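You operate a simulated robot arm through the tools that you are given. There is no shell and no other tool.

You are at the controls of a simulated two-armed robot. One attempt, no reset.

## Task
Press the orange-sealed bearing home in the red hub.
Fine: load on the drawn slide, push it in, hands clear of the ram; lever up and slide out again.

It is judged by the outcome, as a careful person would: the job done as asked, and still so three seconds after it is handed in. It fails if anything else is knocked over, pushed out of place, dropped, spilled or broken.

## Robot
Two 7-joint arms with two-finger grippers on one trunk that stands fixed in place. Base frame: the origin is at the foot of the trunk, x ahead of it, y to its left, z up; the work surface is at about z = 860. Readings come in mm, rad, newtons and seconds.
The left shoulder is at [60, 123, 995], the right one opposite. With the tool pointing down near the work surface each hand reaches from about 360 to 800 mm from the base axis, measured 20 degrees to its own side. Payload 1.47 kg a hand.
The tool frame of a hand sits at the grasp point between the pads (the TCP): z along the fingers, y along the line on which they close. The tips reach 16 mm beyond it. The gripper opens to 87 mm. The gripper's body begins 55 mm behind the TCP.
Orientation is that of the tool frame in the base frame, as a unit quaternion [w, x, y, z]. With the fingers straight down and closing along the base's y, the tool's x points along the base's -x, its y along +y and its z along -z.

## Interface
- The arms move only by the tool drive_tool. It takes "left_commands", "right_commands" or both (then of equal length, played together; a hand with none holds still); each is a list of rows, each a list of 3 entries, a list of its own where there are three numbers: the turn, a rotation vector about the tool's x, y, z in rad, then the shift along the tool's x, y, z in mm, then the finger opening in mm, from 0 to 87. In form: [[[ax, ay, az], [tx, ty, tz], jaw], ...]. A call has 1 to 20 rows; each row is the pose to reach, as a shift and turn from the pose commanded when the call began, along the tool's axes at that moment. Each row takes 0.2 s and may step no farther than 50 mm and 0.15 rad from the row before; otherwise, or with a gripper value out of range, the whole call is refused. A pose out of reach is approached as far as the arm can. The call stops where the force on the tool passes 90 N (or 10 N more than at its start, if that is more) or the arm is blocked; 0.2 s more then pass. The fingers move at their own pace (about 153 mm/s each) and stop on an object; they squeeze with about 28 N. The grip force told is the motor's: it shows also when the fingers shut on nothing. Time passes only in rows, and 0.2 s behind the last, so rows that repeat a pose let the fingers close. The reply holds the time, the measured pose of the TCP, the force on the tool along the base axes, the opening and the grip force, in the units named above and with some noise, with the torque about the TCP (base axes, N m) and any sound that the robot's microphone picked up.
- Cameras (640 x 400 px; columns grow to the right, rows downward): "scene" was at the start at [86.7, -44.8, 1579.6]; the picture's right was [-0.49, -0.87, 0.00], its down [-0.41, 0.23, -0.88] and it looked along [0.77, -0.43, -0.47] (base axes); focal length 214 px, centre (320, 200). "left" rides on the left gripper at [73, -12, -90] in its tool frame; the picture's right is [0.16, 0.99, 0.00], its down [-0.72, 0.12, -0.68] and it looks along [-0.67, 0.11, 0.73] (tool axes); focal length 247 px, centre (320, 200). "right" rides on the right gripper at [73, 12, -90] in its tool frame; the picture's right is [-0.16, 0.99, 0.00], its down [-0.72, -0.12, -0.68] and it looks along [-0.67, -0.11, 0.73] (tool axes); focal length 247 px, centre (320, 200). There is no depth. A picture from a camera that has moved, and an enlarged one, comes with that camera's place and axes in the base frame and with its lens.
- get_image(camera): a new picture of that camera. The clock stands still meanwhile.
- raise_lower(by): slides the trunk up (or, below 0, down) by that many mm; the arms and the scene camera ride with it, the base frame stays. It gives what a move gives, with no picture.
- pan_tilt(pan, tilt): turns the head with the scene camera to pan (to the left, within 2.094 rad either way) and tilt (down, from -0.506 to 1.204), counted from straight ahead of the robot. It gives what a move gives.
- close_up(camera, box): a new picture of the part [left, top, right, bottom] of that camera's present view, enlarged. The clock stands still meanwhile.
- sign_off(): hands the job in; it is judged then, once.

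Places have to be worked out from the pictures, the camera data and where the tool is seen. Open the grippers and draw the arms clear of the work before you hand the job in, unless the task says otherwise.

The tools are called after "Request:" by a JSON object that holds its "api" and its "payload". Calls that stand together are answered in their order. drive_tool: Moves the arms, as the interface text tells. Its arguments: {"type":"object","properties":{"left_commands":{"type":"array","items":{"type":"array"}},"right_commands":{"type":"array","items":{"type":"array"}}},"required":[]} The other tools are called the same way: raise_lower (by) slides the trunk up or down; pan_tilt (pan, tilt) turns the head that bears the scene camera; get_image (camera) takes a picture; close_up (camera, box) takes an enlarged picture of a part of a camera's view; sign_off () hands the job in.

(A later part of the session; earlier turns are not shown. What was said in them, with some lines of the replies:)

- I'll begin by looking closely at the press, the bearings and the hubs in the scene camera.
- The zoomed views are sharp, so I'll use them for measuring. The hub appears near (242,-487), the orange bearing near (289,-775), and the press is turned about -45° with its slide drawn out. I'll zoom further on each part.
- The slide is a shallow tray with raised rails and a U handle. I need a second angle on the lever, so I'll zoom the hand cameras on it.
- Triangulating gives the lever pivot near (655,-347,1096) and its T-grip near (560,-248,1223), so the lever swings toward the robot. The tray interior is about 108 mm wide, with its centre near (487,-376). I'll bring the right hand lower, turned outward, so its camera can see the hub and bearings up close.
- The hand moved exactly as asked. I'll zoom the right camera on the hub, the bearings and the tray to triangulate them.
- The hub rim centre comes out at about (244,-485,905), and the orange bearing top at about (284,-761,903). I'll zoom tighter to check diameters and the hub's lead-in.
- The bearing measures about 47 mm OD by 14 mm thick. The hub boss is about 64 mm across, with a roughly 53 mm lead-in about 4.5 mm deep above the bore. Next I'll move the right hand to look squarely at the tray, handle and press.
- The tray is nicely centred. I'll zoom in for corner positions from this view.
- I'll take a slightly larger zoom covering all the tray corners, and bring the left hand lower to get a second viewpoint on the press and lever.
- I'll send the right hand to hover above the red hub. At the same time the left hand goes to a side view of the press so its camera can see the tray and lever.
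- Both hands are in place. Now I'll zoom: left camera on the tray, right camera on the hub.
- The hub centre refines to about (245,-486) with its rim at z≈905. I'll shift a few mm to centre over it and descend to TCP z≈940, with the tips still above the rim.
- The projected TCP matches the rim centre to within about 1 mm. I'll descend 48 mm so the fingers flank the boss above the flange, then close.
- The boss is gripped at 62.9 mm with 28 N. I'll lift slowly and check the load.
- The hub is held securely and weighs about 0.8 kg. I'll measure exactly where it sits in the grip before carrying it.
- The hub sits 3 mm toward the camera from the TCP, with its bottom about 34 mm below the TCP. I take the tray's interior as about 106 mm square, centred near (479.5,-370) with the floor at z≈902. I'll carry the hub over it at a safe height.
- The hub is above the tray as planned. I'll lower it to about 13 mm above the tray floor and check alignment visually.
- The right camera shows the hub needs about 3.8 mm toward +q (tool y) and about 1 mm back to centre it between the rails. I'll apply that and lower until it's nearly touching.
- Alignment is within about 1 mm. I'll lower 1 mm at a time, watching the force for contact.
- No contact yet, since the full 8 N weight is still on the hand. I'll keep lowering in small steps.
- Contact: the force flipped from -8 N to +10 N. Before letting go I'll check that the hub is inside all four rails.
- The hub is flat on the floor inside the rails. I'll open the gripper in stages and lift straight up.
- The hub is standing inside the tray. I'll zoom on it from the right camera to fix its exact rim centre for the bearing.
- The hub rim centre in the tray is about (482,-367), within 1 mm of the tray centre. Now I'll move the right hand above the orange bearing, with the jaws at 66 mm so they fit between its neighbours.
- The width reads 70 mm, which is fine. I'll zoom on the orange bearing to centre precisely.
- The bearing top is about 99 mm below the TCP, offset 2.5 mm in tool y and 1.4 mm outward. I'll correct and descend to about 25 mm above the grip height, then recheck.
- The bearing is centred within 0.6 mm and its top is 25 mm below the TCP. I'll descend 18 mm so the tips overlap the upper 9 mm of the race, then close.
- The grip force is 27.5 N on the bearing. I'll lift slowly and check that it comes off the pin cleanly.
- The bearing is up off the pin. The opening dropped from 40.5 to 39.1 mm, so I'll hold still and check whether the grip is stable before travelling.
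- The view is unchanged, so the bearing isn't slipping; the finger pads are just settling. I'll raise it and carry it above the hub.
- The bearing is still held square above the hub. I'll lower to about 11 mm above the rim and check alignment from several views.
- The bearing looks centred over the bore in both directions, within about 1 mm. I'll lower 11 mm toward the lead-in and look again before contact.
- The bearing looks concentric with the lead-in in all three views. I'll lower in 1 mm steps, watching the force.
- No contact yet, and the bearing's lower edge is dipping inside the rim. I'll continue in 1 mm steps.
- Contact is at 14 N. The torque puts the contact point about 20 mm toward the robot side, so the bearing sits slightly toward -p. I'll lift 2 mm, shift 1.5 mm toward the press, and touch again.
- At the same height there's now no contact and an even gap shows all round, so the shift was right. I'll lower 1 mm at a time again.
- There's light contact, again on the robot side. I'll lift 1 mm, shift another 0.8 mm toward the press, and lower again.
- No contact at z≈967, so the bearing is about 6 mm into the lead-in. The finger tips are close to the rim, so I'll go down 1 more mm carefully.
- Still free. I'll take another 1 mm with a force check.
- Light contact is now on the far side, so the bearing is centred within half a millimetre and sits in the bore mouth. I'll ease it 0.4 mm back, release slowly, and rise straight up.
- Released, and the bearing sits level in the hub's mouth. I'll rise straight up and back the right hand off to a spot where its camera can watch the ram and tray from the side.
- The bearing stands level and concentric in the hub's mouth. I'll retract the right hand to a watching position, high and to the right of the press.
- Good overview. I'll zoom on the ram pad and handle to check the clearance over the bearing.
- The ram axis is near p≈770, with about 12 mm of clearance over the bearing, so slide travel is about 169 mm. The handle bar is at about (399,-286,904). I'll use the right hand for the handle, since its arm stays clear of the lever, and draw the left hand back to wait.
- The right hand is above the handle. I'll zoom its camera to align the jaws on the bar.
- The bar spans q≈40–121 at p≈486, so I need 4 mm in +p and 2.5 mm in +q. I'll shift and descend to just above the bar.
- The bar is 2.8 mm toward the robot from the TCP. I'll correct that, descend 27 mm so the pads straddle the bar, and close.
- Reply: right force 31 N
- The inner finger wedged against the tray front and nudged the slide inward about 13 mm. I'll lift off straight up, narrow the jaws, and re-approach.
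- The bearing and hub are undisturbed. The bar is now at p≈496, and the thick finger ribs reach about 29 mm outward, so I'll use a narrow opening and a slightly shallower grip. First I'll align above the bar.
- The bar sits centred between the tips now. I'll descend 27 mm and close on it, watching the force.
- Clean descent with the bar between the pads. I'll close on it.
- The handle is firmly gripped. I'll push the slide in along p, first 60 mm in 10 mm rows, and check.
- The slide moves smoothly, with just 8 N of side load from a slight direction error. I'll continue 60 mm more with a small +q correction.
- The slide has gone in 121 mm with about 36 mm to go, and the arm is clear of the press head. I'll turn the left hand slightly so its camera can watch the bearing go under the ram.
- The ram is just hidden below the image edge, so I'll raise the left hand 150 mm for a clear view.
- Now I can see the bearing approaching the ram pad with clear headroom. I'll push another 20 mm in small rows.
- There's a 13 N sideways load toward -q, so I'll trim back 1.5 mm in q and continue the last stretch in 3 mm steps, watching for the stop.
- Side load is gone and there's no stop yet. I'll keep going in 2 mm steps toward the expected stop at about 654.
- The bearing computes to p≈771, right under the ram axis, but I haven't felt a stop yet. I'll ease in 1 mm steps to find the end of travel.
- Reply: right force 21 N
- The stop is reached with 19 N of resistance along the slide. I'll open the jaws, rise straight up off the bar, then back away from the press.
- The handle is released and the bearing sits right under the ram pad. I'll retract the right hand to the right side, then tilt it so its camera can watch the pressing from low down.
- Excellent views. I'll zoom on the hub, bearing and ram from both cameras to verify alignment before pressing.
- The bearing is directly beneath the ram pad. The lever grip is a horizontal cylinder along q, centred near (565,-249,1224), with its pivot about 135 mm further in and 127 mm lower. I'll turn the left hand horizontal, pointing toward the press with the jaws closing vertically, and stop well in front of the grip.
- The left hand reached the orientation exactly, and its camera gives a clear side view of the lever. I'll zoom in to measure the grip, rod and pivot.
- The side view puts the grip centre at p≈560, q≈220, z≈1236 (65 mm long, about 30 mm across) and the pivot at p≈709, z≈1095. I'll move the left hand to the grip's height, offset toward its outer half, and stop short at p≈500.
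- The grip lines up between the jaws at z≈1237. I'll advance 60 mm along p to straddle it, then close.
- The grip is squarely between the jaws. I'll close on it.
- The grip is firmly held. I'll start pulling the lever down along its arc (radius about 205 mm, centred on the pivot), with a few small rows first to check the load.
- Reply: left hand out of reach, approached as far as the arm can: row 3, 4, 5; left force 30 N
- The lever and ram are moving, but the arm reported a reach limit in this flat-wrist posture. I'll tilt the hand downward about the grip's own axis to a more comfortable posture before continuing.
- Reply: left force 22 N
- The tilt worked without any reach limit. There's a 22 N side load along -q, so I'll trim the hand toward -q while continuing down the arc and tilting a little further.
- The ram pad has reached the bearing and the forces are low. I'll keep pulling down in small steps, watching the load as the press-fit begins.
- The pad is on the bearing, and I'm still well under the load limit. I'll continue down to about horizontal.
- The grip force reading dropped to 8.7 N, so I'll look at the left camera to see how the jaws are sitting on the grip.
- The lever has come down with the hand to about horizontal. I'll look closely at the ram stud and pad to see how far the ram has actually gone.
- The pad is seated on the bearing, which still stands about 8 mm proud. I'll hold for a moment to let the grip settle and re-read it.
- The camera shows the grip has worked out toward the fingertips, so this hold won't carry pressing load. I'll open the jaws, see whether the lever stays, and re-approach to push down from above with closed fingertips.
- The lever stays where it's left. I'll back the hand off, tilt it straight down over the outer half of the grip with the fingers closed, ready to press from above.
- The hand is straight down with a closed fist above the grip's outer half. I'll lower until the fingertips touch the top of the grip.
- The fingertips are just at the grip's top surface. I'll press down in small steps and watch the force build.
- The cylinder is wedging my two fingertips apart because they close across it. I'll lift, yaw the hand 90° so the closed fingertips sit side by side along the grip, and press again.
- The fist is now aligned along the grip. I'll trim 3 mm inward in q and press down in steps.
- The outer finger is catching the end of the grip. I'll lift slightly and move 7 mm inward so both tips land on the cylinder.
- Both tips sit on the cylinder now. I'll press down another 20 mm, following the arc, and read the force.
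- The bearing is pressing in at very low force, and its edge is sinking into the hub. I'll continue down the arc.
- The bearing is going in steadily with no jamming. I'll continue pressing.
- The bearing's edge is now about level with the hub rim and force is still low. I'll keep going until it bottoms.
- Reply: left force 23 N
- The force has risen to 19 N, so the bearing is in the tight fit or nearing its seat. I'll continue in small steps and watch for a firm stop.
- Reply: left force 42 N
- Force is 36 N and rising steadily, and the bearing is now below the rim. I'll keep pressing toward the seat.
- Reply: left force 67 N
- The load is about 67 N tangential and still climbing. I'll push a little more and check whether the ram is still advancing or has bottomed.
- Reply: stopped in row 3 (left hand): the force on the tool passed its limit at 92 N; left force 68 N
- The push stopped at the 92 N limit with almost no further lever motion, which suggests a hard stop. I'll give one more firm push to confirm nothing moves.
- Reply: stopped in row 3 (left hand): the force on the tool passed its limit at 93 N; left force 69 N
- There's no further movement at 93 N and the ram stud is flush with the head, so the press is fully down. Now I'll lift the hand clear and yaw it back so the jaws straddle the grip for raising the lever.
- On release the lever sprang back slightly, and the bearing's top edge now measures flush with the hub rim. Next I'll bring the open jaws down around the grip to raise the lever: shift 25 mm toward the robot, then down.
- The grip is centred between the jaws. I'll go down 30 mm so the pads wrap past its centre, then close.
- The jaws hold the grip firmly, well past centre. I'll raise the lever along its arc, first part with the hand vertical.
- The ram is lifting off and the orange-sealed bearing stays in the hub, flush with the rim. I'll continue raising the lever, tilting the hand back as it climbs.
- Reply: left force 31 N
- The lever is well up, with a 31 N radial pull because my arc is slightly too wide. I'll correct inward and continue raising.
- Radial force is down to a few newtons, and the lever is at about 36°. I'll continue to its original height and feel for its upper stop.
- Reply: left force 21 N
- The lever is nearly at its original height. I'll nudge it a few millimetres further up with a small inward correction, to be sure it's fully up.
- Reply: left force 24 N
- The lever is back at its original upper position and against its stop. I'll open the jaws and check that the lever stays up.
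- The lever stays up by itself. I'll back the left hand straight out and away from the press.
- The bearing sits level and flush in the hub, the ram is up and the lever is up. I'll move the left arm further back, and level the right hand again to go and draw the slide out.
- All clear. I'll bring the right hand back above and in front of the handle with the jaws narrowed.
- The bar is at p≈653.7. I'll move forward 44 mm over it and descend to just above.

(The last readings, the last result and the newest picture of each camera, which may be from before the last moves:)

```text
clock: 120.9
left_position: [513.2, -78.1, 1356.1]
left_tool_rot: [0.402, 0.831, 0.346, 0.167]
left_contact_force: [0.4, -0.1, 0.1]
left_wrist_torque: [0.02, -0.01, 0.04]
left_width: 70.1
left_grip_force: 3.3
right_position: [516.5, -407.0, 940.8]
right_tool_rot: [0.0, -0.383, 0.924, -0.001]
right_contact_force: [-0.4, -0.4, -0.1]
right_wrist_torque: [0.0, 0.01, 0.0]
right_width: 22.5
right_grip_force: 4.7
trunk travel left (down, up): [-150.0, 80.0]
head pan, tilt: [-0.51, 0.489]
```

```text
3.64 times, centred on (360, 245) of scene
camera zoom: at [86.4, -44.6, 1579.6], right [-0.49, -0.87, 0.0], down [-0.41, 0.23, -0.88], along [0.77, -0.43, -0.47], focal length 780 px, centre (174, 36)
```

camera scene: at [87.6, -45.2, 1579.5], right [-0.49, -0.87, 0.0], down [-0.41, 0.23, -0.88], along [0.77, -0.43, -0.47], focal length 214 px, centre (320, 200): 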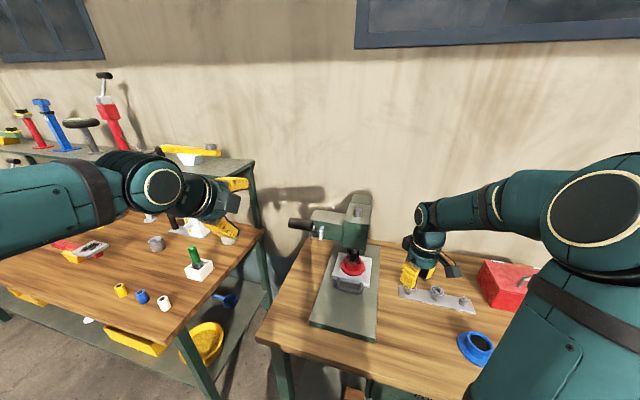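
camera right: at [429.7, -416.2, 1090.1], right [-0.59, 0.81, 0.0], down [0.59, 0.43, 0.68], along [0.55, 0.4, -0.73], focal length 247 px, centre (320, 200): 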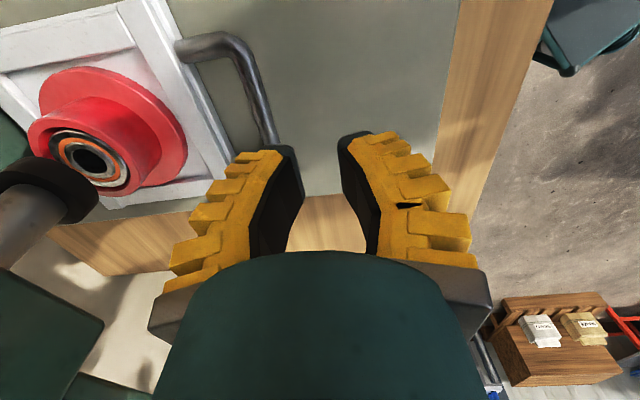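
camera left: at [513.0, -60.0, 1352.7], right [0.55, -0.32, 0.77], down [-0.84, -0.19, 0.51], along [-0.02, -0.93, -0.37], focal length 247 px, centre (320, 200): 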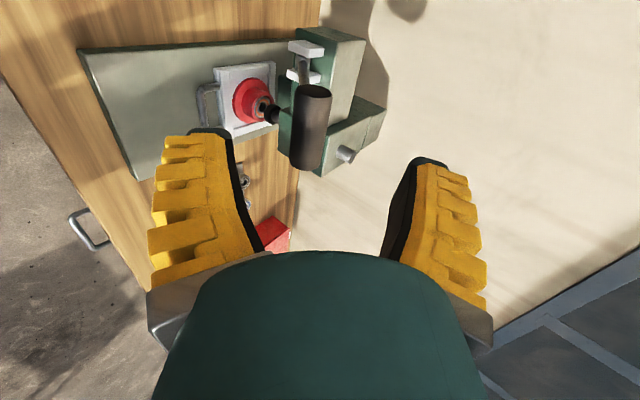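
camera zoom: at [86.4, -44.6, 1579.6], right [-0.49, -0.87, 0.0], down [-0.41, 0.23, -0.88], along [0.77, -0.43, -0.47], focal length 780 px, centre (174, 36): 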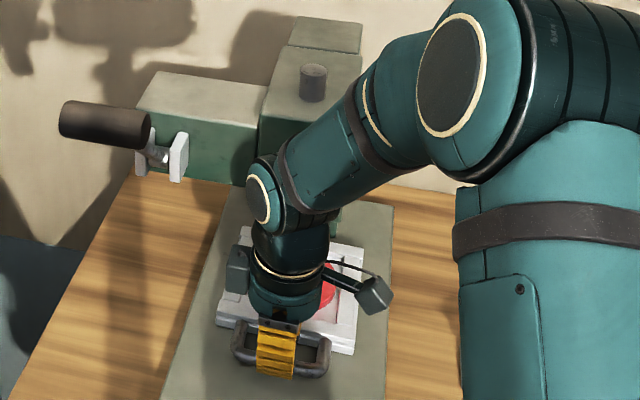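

The bar is 2.8 mm further in. I'll correct that, descend 30 mm and close.

Request:
{"api": "drive_tool", "payload": {"right_commands": [[[0, 0, 0], [0, -2.8, 5], 16], [[0, 0, 0], [0, -2.8, 14], 16], [[0, 0, 0], [0, -2.8, 23], 16], [[0, 0, 0], [0, -2.8, 30], 16], [[0, 0, 0], [0, -2.8, 30], 16]]}}

Request:
{"api": "close_up", "payload": {"camera": "right", "box": [210, 60, 430, 240]}}

```text
clock: 122.1
left_position: [513.3, -78.8, 1355.9]
left_tool_rot: [0.401, 0.832, 0.346, 0.166]
left_contact_force: [-0.6, -0.7, -0.1]
left_wrist_torque: [0.03, -0.01, -0.03]
left_width: 70.2
left_grip_force: 2.7
right_position: [519.7, -407.6, 910.0]
right_tool_rot: [0.0, -0.383, 0.924, 0.0]
right_contact_force: [-0.3, -0.3, 0.4]
right_wrist_torque: [0.0, 0.01, 0.01]
right_width: 22.8
right_grip_force: 4.8
trunk travel left (down, up): [-150.0, 80.0]
head pan, tilt: [-0.51, 0.489]
```

```text
2.22 times, centred on (320, 150) of right
camera zoom: at [459.3, -451.2, 998.5], right [-0.59, 0.81, 0.0], down [0.59, 0.43, 0.68], along [0.55, 0.4, -0.73], focal length 549 px, centre (320, 311)
```

zoom: 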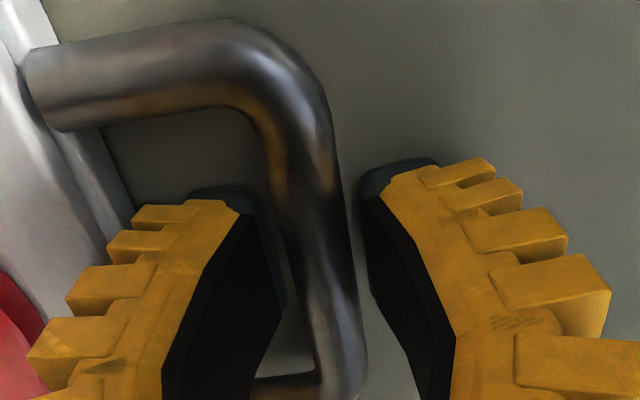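

The pads straddle the bar cleanly. I'll close and begin drawing the slide out gently.

Request:
{"api": "drive_tool", "payload": {"right_commands": [[[0, 0, 0], [0, 0, 0], 8], [[0, 0, 0], [0, 0, 0], 2], [[0, 0, 0], [0, 0, 0], 2], [[0, 0, 0], [0, 5, 0], 2], [[0, 0, 0], [0, 12, 0], 2], [[0, 0, 0], [0, 20, 0], 2], [[0, 0, 0], [0, 28, 0], 2], [[0, 0, 0], [0, 36, 0], 2], [[0, 0, 0], [0, 44, 0], 2], [[0, 0, 0], [0, 44, 0], 2]]}}

Request:
{"api": "get_image", "payload": {"camera": "right"}}

Request:
{"api": "close_up", "payload": {"camera": "scene", "box": [300, 190, 410, 310]}}

```text
clock: 124.3
left_position: [513.3, -78.3, 1356.9]
left_tool_rot: [0.401, 0.832, 0.345, 0.166]
left_contact_force: [-0.1, 0.6, -0.4]
left_wrist_torque: [0.02, 0.0, -0.02]
left_width: 69.8
left_grip_force: 2.6
right_position: [487.7, -375.9, 910.9]
right_tool_rot: [0.0, -0.383, 0.924, 0.001]
right_contact_force: [0.4, -1.4, 11.8]
right_wrist_torque: [0.03, -0.04, 0.02]
right_width: 10.1
right_grip_force: 30.0
trunk travel left (down, up): [-150.0, 80.0]
head pan, tilt: [-0.51, 0.489]
```

```text
taken
camera right: at [427.9, -419.6, 999.3], right [-0.59, 0.81, 0.0], down [0.59, 0.43, 0.68], along [0.55, 0.4, -0.73], focal length 247 px, centre (320, 200)
```

right: 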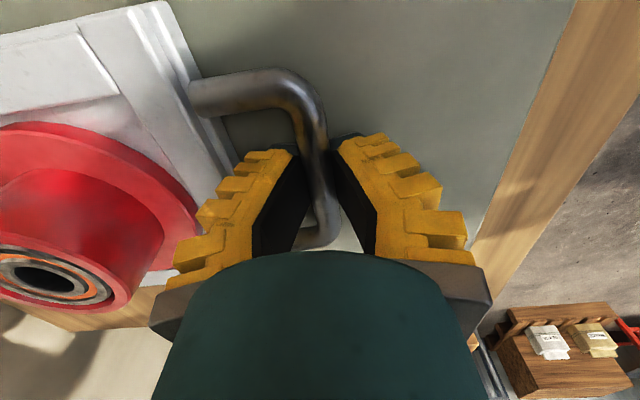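

```text
3.33 times, centred on (355, 250) of scene
camera zoom: at [85.8, -44.4, 1579.7], right [-0.49, -0.87, 0.0], down [-0.41, 0.23, -0.88], along [0.77, -0.43, -0.47], focal length 715 px, centre (203, 33)
```

zoom: 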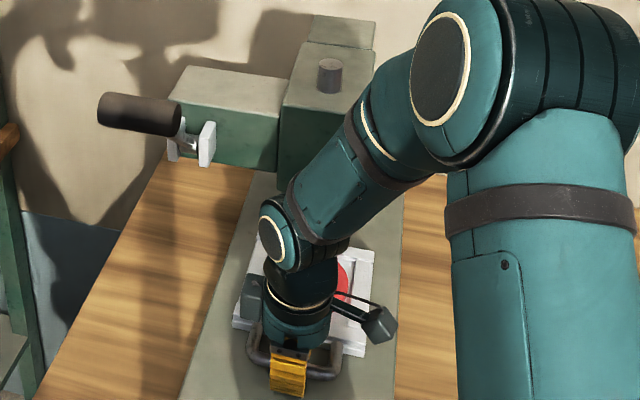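

The slide is drawing out smoothly with the hub riding on it. I'll continue another 80 mm.

Request:
{"api": "drive_tool", "payload": {"right_commands": [[[0, 0, 0], [0, 8, 0], 2], [[0, 0, 0], [0, 16, 0], 2], [[0, 0, 0], [0, 24, 0], 2], [[0, 0, 0], [0, 32, 0], 2], [[0, 0, 0], [0, 40, 0], 2], [[0, 0, 0], [0, 48, 0], 2], [[0, 0, 0], [0, 56, 0], 2], [[0, 0, 0], [0, 64, 0], 2], [[0, 0, 0], [0, 72, 0], 2], [[0, 0, 0], [0, 80, 0], 2], [[0, 0, 0], [0, 80, 0], 2]]}}

Request:
{"api": "get_image", "payload": {"camera": "right"}}

Request:
{"api": "close_up", "payload": {"camera": "scene", "box": [290, 190, 410, 340]}}

```text
clock: 126.7
left_position: [512.4, -78.8, 1356.2]
left_tool_rot: [0.401, 0.832, 0.345, 0.167]
left_contact_force: [0.5, -0.2, 0.4]
left_wrist_torque: [0.01, 0.02, 0.0]
left_width: 69.9
left_grip_force: 2.8
right_position: [430.5, -319.5, 910.2]
right_tool_rot: [0.0, -0.383, 0.924, 0.0]
right_contact_force: [0.6, -1.0, 12.6]
right_wrist_torque: [0.2, -0.21, -0.01]
right_width: 11.8
right_grip_force: 30.0
trunk travel left (down, up): [-150.0, 80.0]
head pan, tilt: [-0.51, 0.489]
```

```text
taken
camera right: at [371.2, -362.9, 998.4], right [-0.59, 0.81, 0.0], down [0.59, 0.43, 0.68], along [0.55, 0.4, -0.73], focal length 247 px, centre (320, 200)
```

right: 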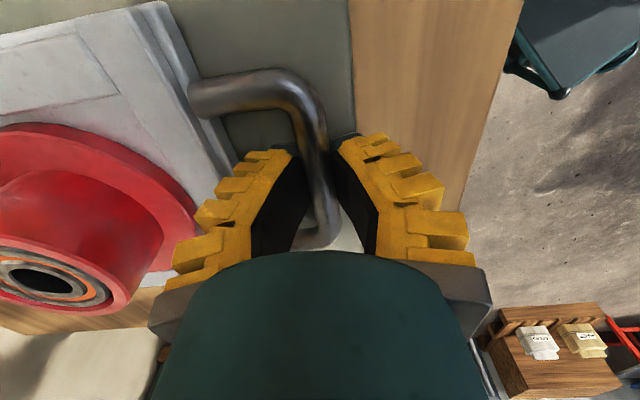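

```text
2.67 times, centred on (350, 265) of scene
camera zoom: at [85.9, -44.3, 1579.7], right [-0.49, -0.87, 0.0], down [-0.41, 0.23, -0.88], along [0.77, -0.43, -0.47], focal length 572 px, centre (240, 27)
```

zoom: 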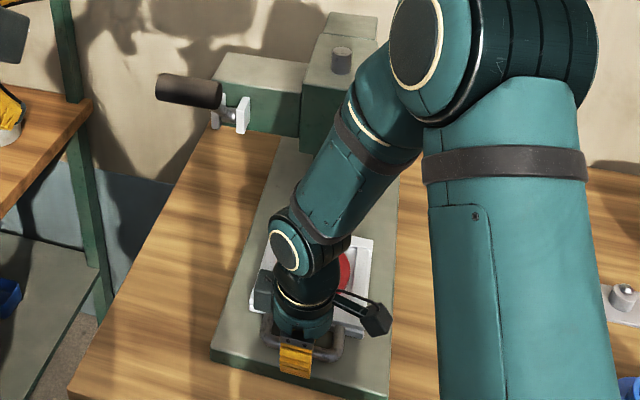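

About 45 mm remain to the original drawn position. I'll pull 36 mm more.

Request:
{"api": "drive_tool", "payload": {"right_commands": [[[0, 0, 0], [0, 6, 0], 2], [[0, 0, 0], [0, 12, 0], 2], [[0, 0, 0], [0, 18, 0], 2], [[0, 0, 0], [0, 24, 0], 2], [[0, 0, 0], [0, 30, 0], 2], [[0, 0, 0], [0, 36, 0], 2], [[0, 0, 0], [0, 36, 0], 2]]}}

Request:
{"api": "get_image", "payload": {"camera": "right"}}

```text
clock: 128.3
left_position: [512.2, -79.3, 1356.7]
left_tool_rot: [0.402, 0.832, 0.345, 0.168]
left_contact_force: [-0.5, 0.5, -0.7]
left_wrist_torque: [0.01, 0.02, -0.02]
left_width: 70.0
left_grip_force: 2.9
right_position: [405.6, -293.4, 910.2]
right_tool_rot: [0.0, -0.382, 0.924, 0.0]
right_contact_force: [-0.6, -3.3, 10.5]
right_wrist_torque: [0.03, -0.04, 0.02]
right_width: 9.5
right_grip_force: 30.2
trunk travel left (down, up): [-150.0, 80.0]
head pan, tilt: [-0.51, 0.489]
```

```text
taken
camera right: at [345.6, -337.2, 999.1], right [-0.59, 0.81, 0.0], down [0.59, 0.43, 0.68], along [0.55, 0.4, -0.73], focal length 247 px, centre (320, 200)
```

right: 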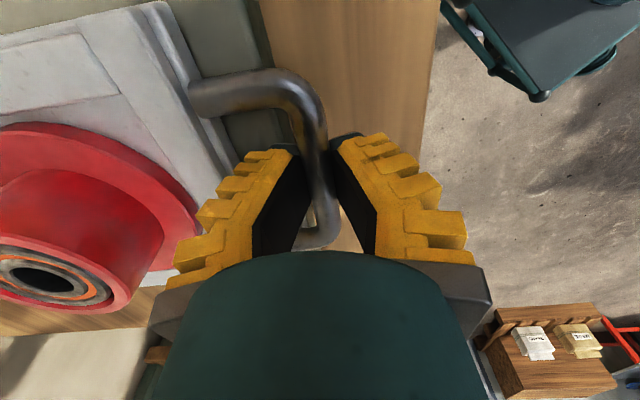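

TCP p is about 494, so roughly 9 mm remain. I'll pull the last bit in 2 mm steps until the out-stop resists.

Request:
{"api": "drive_tool", "payload": {"right_commands": [[[0, 0, 0], [0, 2, 0], 2], [[0, 0, 0], [0, 4, 0], 2], [[0, 0, 0], [0, 6, 0], 2], [[0, 0, 0], [0, 8, 0], 2], [[0, 0, 0], [0, 9, 0], 2], [[0, 0, 0], [0, 9, 0], 2]]}}

Request:
{"api": "get_image", "payload": {"camera": "right"}}

Request:
{"api": "close_up", "payload": {"camera": "scene", "box": [290, 240, 400, 350]}}

```text
clock: 129.7
left_position: [512.8, -78.8, 1358.1]
left_tool_rot: [0.402, 0.832, 0.344, 0.167]
left_contact_force: [0.1, -0.4, 0.8]
left_wrist_torque: [0.01, -0.02, 0.03]
left_width: 69.9
left_grip_force: 2.6
right_position: [399.4, -287.8, 910.0]
right_tool_rot: [0.0, -0.382, 0.924, -0.001]
right_contact_force: [-0.6, -4.5, 12.4]
right_wrist_torque: [-0.04, -0.01, 0.01]
right_width: 12.0
right_grip_force: 29.6
trunk travel left (down, up): [-150.0, 80.0]
head pan, tilt: [-0.51, 0.489]
```

```text
taken
camera right: at [339.6, -331.4, 998.2], right [-0.59, 0.81, 0.0], down [0.59, 0.43, 0.68], along [0.55, 0.4, -0.73], focal length 247 px, centre (320, 200)
```

right: 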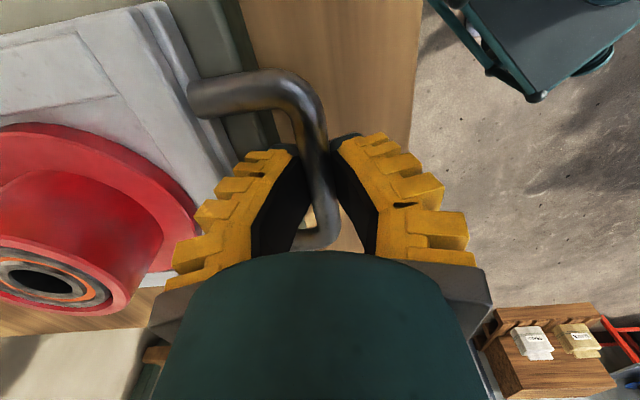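

```text
3.64 times, centred on (345, 295) of scene
camera zoom: at [85.8, -44.8, 1579.7], right [-0.49, -0.87, 0.0], down [-0.41, 0.23, -0.88], along [0.77, -0.43, -0.47], focal length 780 px, centre (229, -146)
```

zoom: 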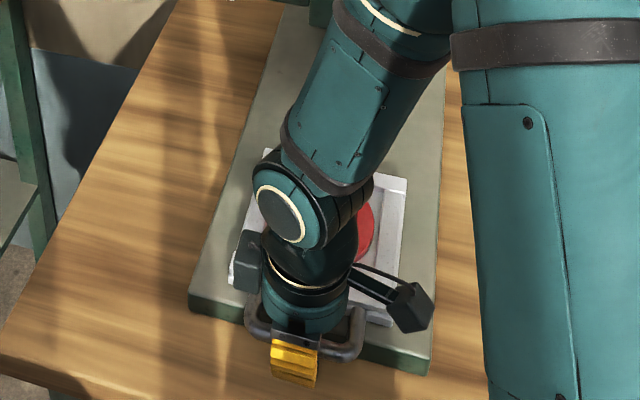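

The slide is at about its original drawn position. I'll ease a few more millimetres to confirm the end stop.

Request:
{"api": "drive_tool", "payload": {"right_commands": [[[0, 0, 0], [0, 1, 0], 2], [[0, 0, 0], [0, 2, 0], 2], [[0, 0, 0], [0, 3, 0], 2], [[0, 0, 0], [0, 3, 0], 2]]}}

```text
clock: 130.7
left_position: [514.0, -79.1, 1357.1]
left_tool_rot: [0.402, 0.832, 0.345, 0.167]
left_contact_force: [0.2, -0.3, 0.1]
left_wrist_torque: [0.02, 0.03, 0.03]
left_width: 69.9
left_grip_force: 3.0
right_position: [399.5, -287.3, 909.8]
right_tool_rot: [0.002, -0.382, 0.924, 0.0]
right_contact_force: [9.9, -16.0, 12.5]
right_wrist_torque: [-0.32, 0.1, 0.04]
right_width: 11.0
right_grip_force: 29.9
trunk travel left (down, up): [-150.0, 80.0]
head pan, tilt: [-0.51, 0.489]
```

The out-stop is reached with 18 N of resistance, so the slide is fully drawn. I'll open the jaws, rise straight up and move the right hand away.

Request:
{"api": "drive_tool", "payload": {"right_commands": [[[0, 0, 0], [0, -2, 0], 8], [[0, 0, 0], [0, -2, 0], 16], [[0, 0, 0], [0, -2, 0], 16], [[0, 0, 0], [0, -2, 0], 16], [[0, 0, 0], [0, -2, -12], 16], [[0, 0, 0], [0, -2, -30], 16], [[0, 0, 0], [0, -2, -60], 16], [[0, 0, 0], [0, -2, -100], 16], [[0, 0, 0], [0, -2, -100], 16]]}}

Request:
{"api": "get_image", "payload": {"camera": "right"}}

Request:
{"api": "get_image", "payload": {"camera": "scene"}}

```text
clock: 132.7
left_position: [513.8, -79.7, 1357.0]
left_tool_rot: [0.401, 0.832, 0.345, 0.166]
left_contact_force: [0.1, 0.7, 0.4]
left_wrist_torque: [0.0, 0.03, 0.01]
left_width: 69.9
left_grip_force: 3.0
right_position: [398.9, -289.0, 1010.3]
right_tool_rot: [0.0, -0.383, 0.924, 0.0]
right_contact_force: [-0.3, -0.2, -0.1]
right_wrist_torque: [0.01, 0.0, -0.02]
right_width: 22.6
right_grip_force: 4.8
trunk travel left (down, up): [-150.0, 80.0]
head pan, tilt: [-0.51, 0.489]
```

```text
taken
camera right: at [339.4, -332.4, 1098.1], right [-0.59, 0.81, 0.0], down [0.59, 0.43, 0.68], along [0.55, 0.4, -0.73], focal length 247 px, centre (320, 200)
```

right: 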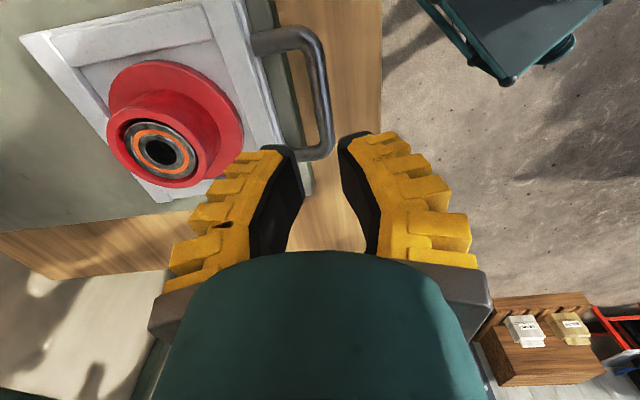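

```text
taken
camera scene: at [87.5, -45.0, 1579.5], right [-0.49, -0.87, 0.0], down [-0.41, 0.23, -0.88], along [0.77, -0.43, -0.47], focal length 214 px, centre (320, 200)
```

scene: 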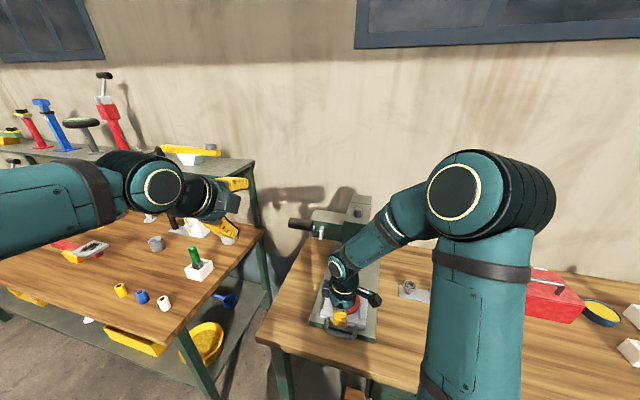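

The slide is drawn out with the hub and bearing on it. I'll zoom on the bearing from this close view to judge how deeply it is seated.

Request:
{"api": "close_up", "payload": {"camera": "right", "box": [95, 50, 255, 190]}}

Request:
{"api": "close_up", "payload": {"camera": "right", "box": [110, 100, 220, 190]}}

```text
2.86 times, centred on (175, 120) of right
camera zoom: at [339.4, -332.4, 1098.1], right [-0.59, 0.81, 0.0], down [0.59, 0.43, 0.68], along [0.55, 0.4, -0.73], focal length 706 px, centre (734, 429)
```

zoom: 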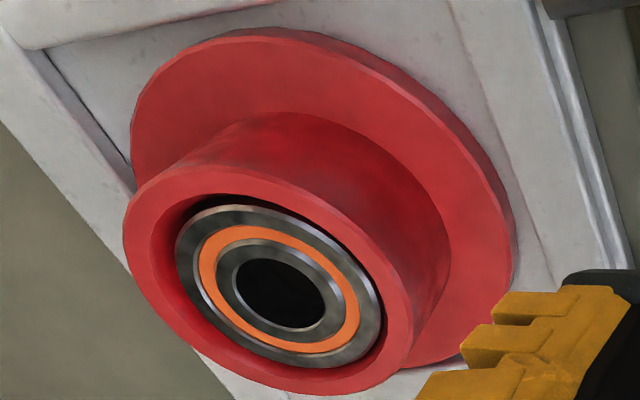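

```text
4.44 times, centred on (165, 145) of right
camera zoom: at [339.4, -332.4, 1098.1], right [-0.59, 0.81, 0.0], down [0.59, 0.43, 0.68], along [0.55, 0.4, -0.73], focal length 1098 px, centre (1009, 444)
```

zoom: 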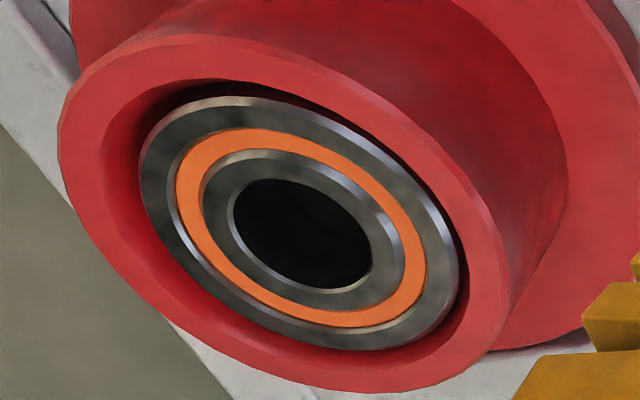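

The bearing sits level and just at or below the hub rim all round, where it stopped hard during pressing. I'll now withdraw both arms with the grippers open.

Request:
{"api": "drive_tool", "payload": {"right_commands": [[[0, 0, 0], [0, 0, -40], 16], [[0, 0, 0], [0, 0, -80], 30], [[0, 0, 0], [0, 0, -120], 60], [[0, 0, 0], [0, 0, -160], 87], [[0, 0, 0], [0, 0, -200], 87], [[0, 0, 0.098], [19.9, 0.2, -223], 87], [[0, 0, 0.196], [39.8, 0.5, -247], 87], [[0, 0, 0.294], [59.6, 0.7, -271], 87], [[0, 0, 0.393], [79.5, 1, -295], 87], [[0, 0, 0.491], [99.4, 1.2, -319], 87], [[0, 0, 0.589], [119.3, 1.5, -343], 87], [[0, 0, 0.687], [139.1, 1.7, -367], 87], [[0, 0, 0.785], [159, 2, -390], 87], [[0, 0, 0.785], [159, 2, -390], 87]], "left_commands": [[[0, 0, 0], [5, 0, -8], 70], [[0, 0, 0], [10, 0, -16], 75], [[0, 0, 0], [15, 0, -24], 80], [[0, 0, 0], [20, 0, -32], 87], [[0, 0, 0], [25, 0, -40], 87], [[0, 0, 0], [30, 0, -48], 87], [[0, 0, 0], [30, 0, -56], 87], [[0, 0, 0], [30, 0, -64], 87], [[0, 0, 0], [30, 0, -72], 87], [[0, 0, 0], [30, 0, -80], 87], [[0, 0, 0], [30, 0, -80], 87], [[0, 0, 0], [30, 0, -80], 87], [[0, 0, 0], [30, 0, -80], 87], [[0, 0, 0], [30, 0, -80], 87]]}}

Request:
{"api": "get_image", "payload": {"camera": "scene"}}

Request:
{"api": "close_up", "payload": {"camera": "scene", "box": [315, 270, 385, 340]}}

Request:
{"api": "close_up", "payload": {"camera": "scene", "box": [280, 190, 390, 265]}}

```text
clock: 135.7
left_position: [490.5, -14.3, 1406.9]
left_tool_rot: [0.402, 0.831, 0.346, 0.168]
left_contact_force: [-0.3, 0.1, -0.7]
left_wrist_torque: [0.0, 0.02, 0.04]
left_width: 87.0
left_grip_force: 0.1
right_position: [284.2, -398.8, 1400.6]
right_tool_rot: [-0.001, 0.001, 1.0, 0.0]
right_contact_force: [0.1, 0.1, 0.6]
right_wrist_torque: [0.05, 0.02, 0.02]
right_width: 87.0
right_grip_force: 0.0
trunk travel left (down, up): [-150.0, 80.0]
head pan, tilt: [-0.51, 0.489]
```

```text
taken
camera scene: at [87.0, -44.7, 1579.5], right [-0.49, -0.87, 0.0], down [-0.41, 0.23, -0.88], along [0.77, -0.43, -0.47], focal length 214 px, centre (320, 200)
```

scene: 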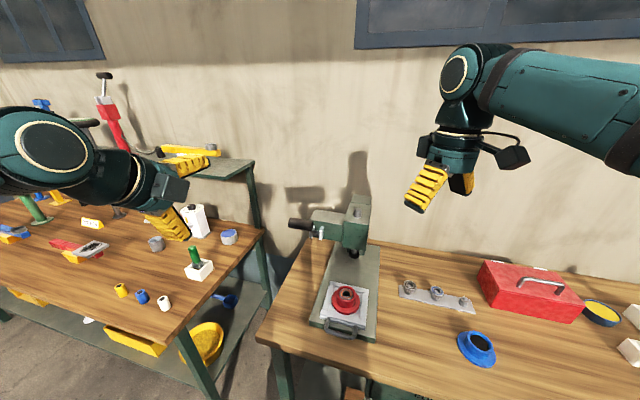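

```text
5.71 times, centred on (350, 305) of scene
camera zoom: at [87.0, -44.7, 1579.5], right [-0.49, -0.87, 0.0], down [-0.41, 0.23, -0.88], along [0.77, -0.43, -0.47], focal length 1226 px, centre (149, -400)
```

zoom: 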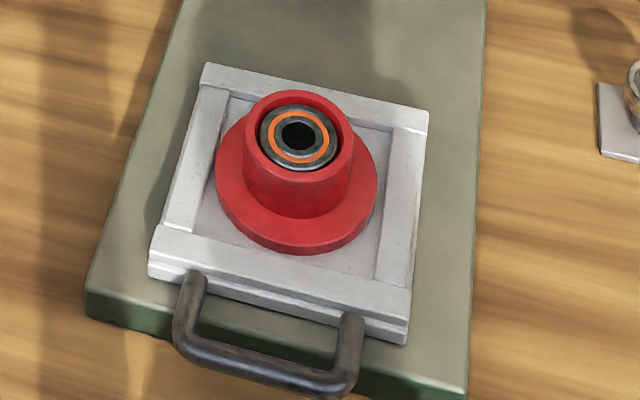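

```text
5.33 times, centred on (335, 228) of scene
camera zoom: at [87.0, -44.7, 1579.5], right [-0.49, -0.87, 0.0], down [-0.41, 0.23, -0.88], along [0.77, -0.43, -0.47], focal length 1144 px, centre (240, 53)
```

zoom: 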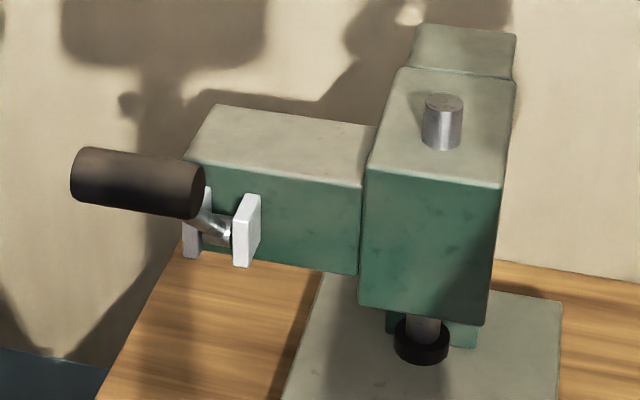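

Lever, ram and slide are all back where they started, and nothing else is disturbed. I'll take one last tight look at the seated bearing before signing off.

Request:
{"api": "close_up", "payload": {"camera": "scene", "box": [335, 280, 363, 300]}}

Request:
{"api": "close_up", "payload": {"camera": "right", "box": [260, 20, 400, 130]}}

```text
16.00 times, centred on (349, 290) of scene
camera zoom: at [87.0, -44.7, 1579.5], right [-0.49, -0.87, 0.0], down [-0.41, 0.23, -0.88], along [0.77, -0.43, -0.47], focal length 3432 px, centre (-144, -1240)
```

zoom: 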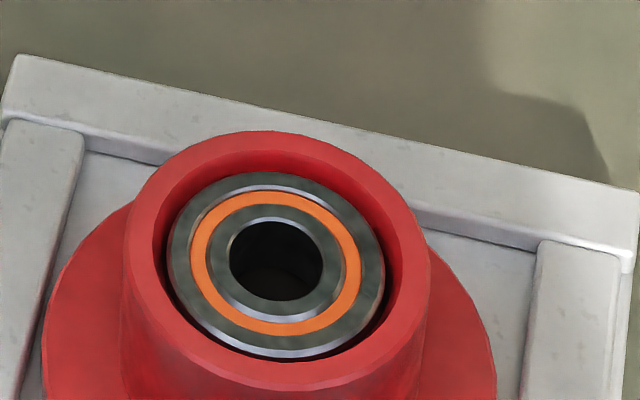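

```text
3.64 times, centred on (330, 75) of right
camera zoom: at [210.5, -386.3, 1489.5], right [0.16, 0.99, 0.0], down [0.72, -0.12, 0.68], along [0.67, -0.11, -0.73], focal length 898 px, centre (284, 654)
```

zoom: 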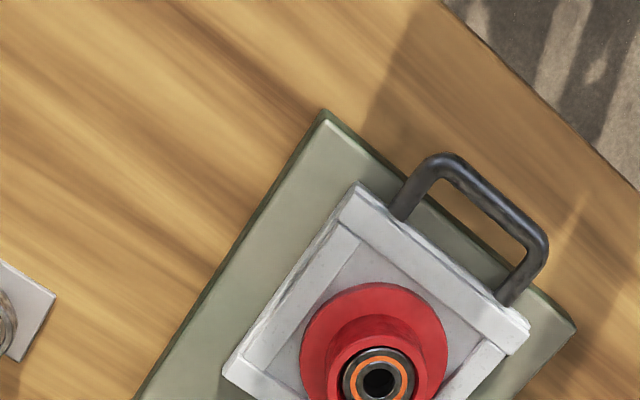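

The bearing is concentric, level and about 1.6 mm below the rim, where it bottomed against more than 90 N at the lever. The lever is up, the slide is out, both grippers are open and clear, and nothing else has moved, so I'm handing the job in.

Request:
{"api": "sign_off", "payload": {}}

```text
The job is handed in.
```

The orange-sealed bearing is pressed into the red hub and the job is handed in. I don't have the judge's result.

- **Bearing:** it sits level and concentric, about 1.6 mm below the hub rim. I pushed twice at the lever, up to 93 N, and the second push moved nothing further. Under full load it went about 3–4 mm deeper, then sprang back when I released the lever. I took that as compression against its seat. The microphone picked up no sound of it seating.
- **Press:** the lever is back up and stays there by itself. The slide is drawn out to its stop with the hub on it.
- **Hands:** neither hand was near the ram while it was pressing. Both grippers are open and the arms are clear of the work.
- **Slip along the way:** on the first try for the slide handle, a finger caught the tray and pushed the slide in about 11 mm. The hub and bearing were not disturbed. In the last pictures nothing else on the bench looks moved.
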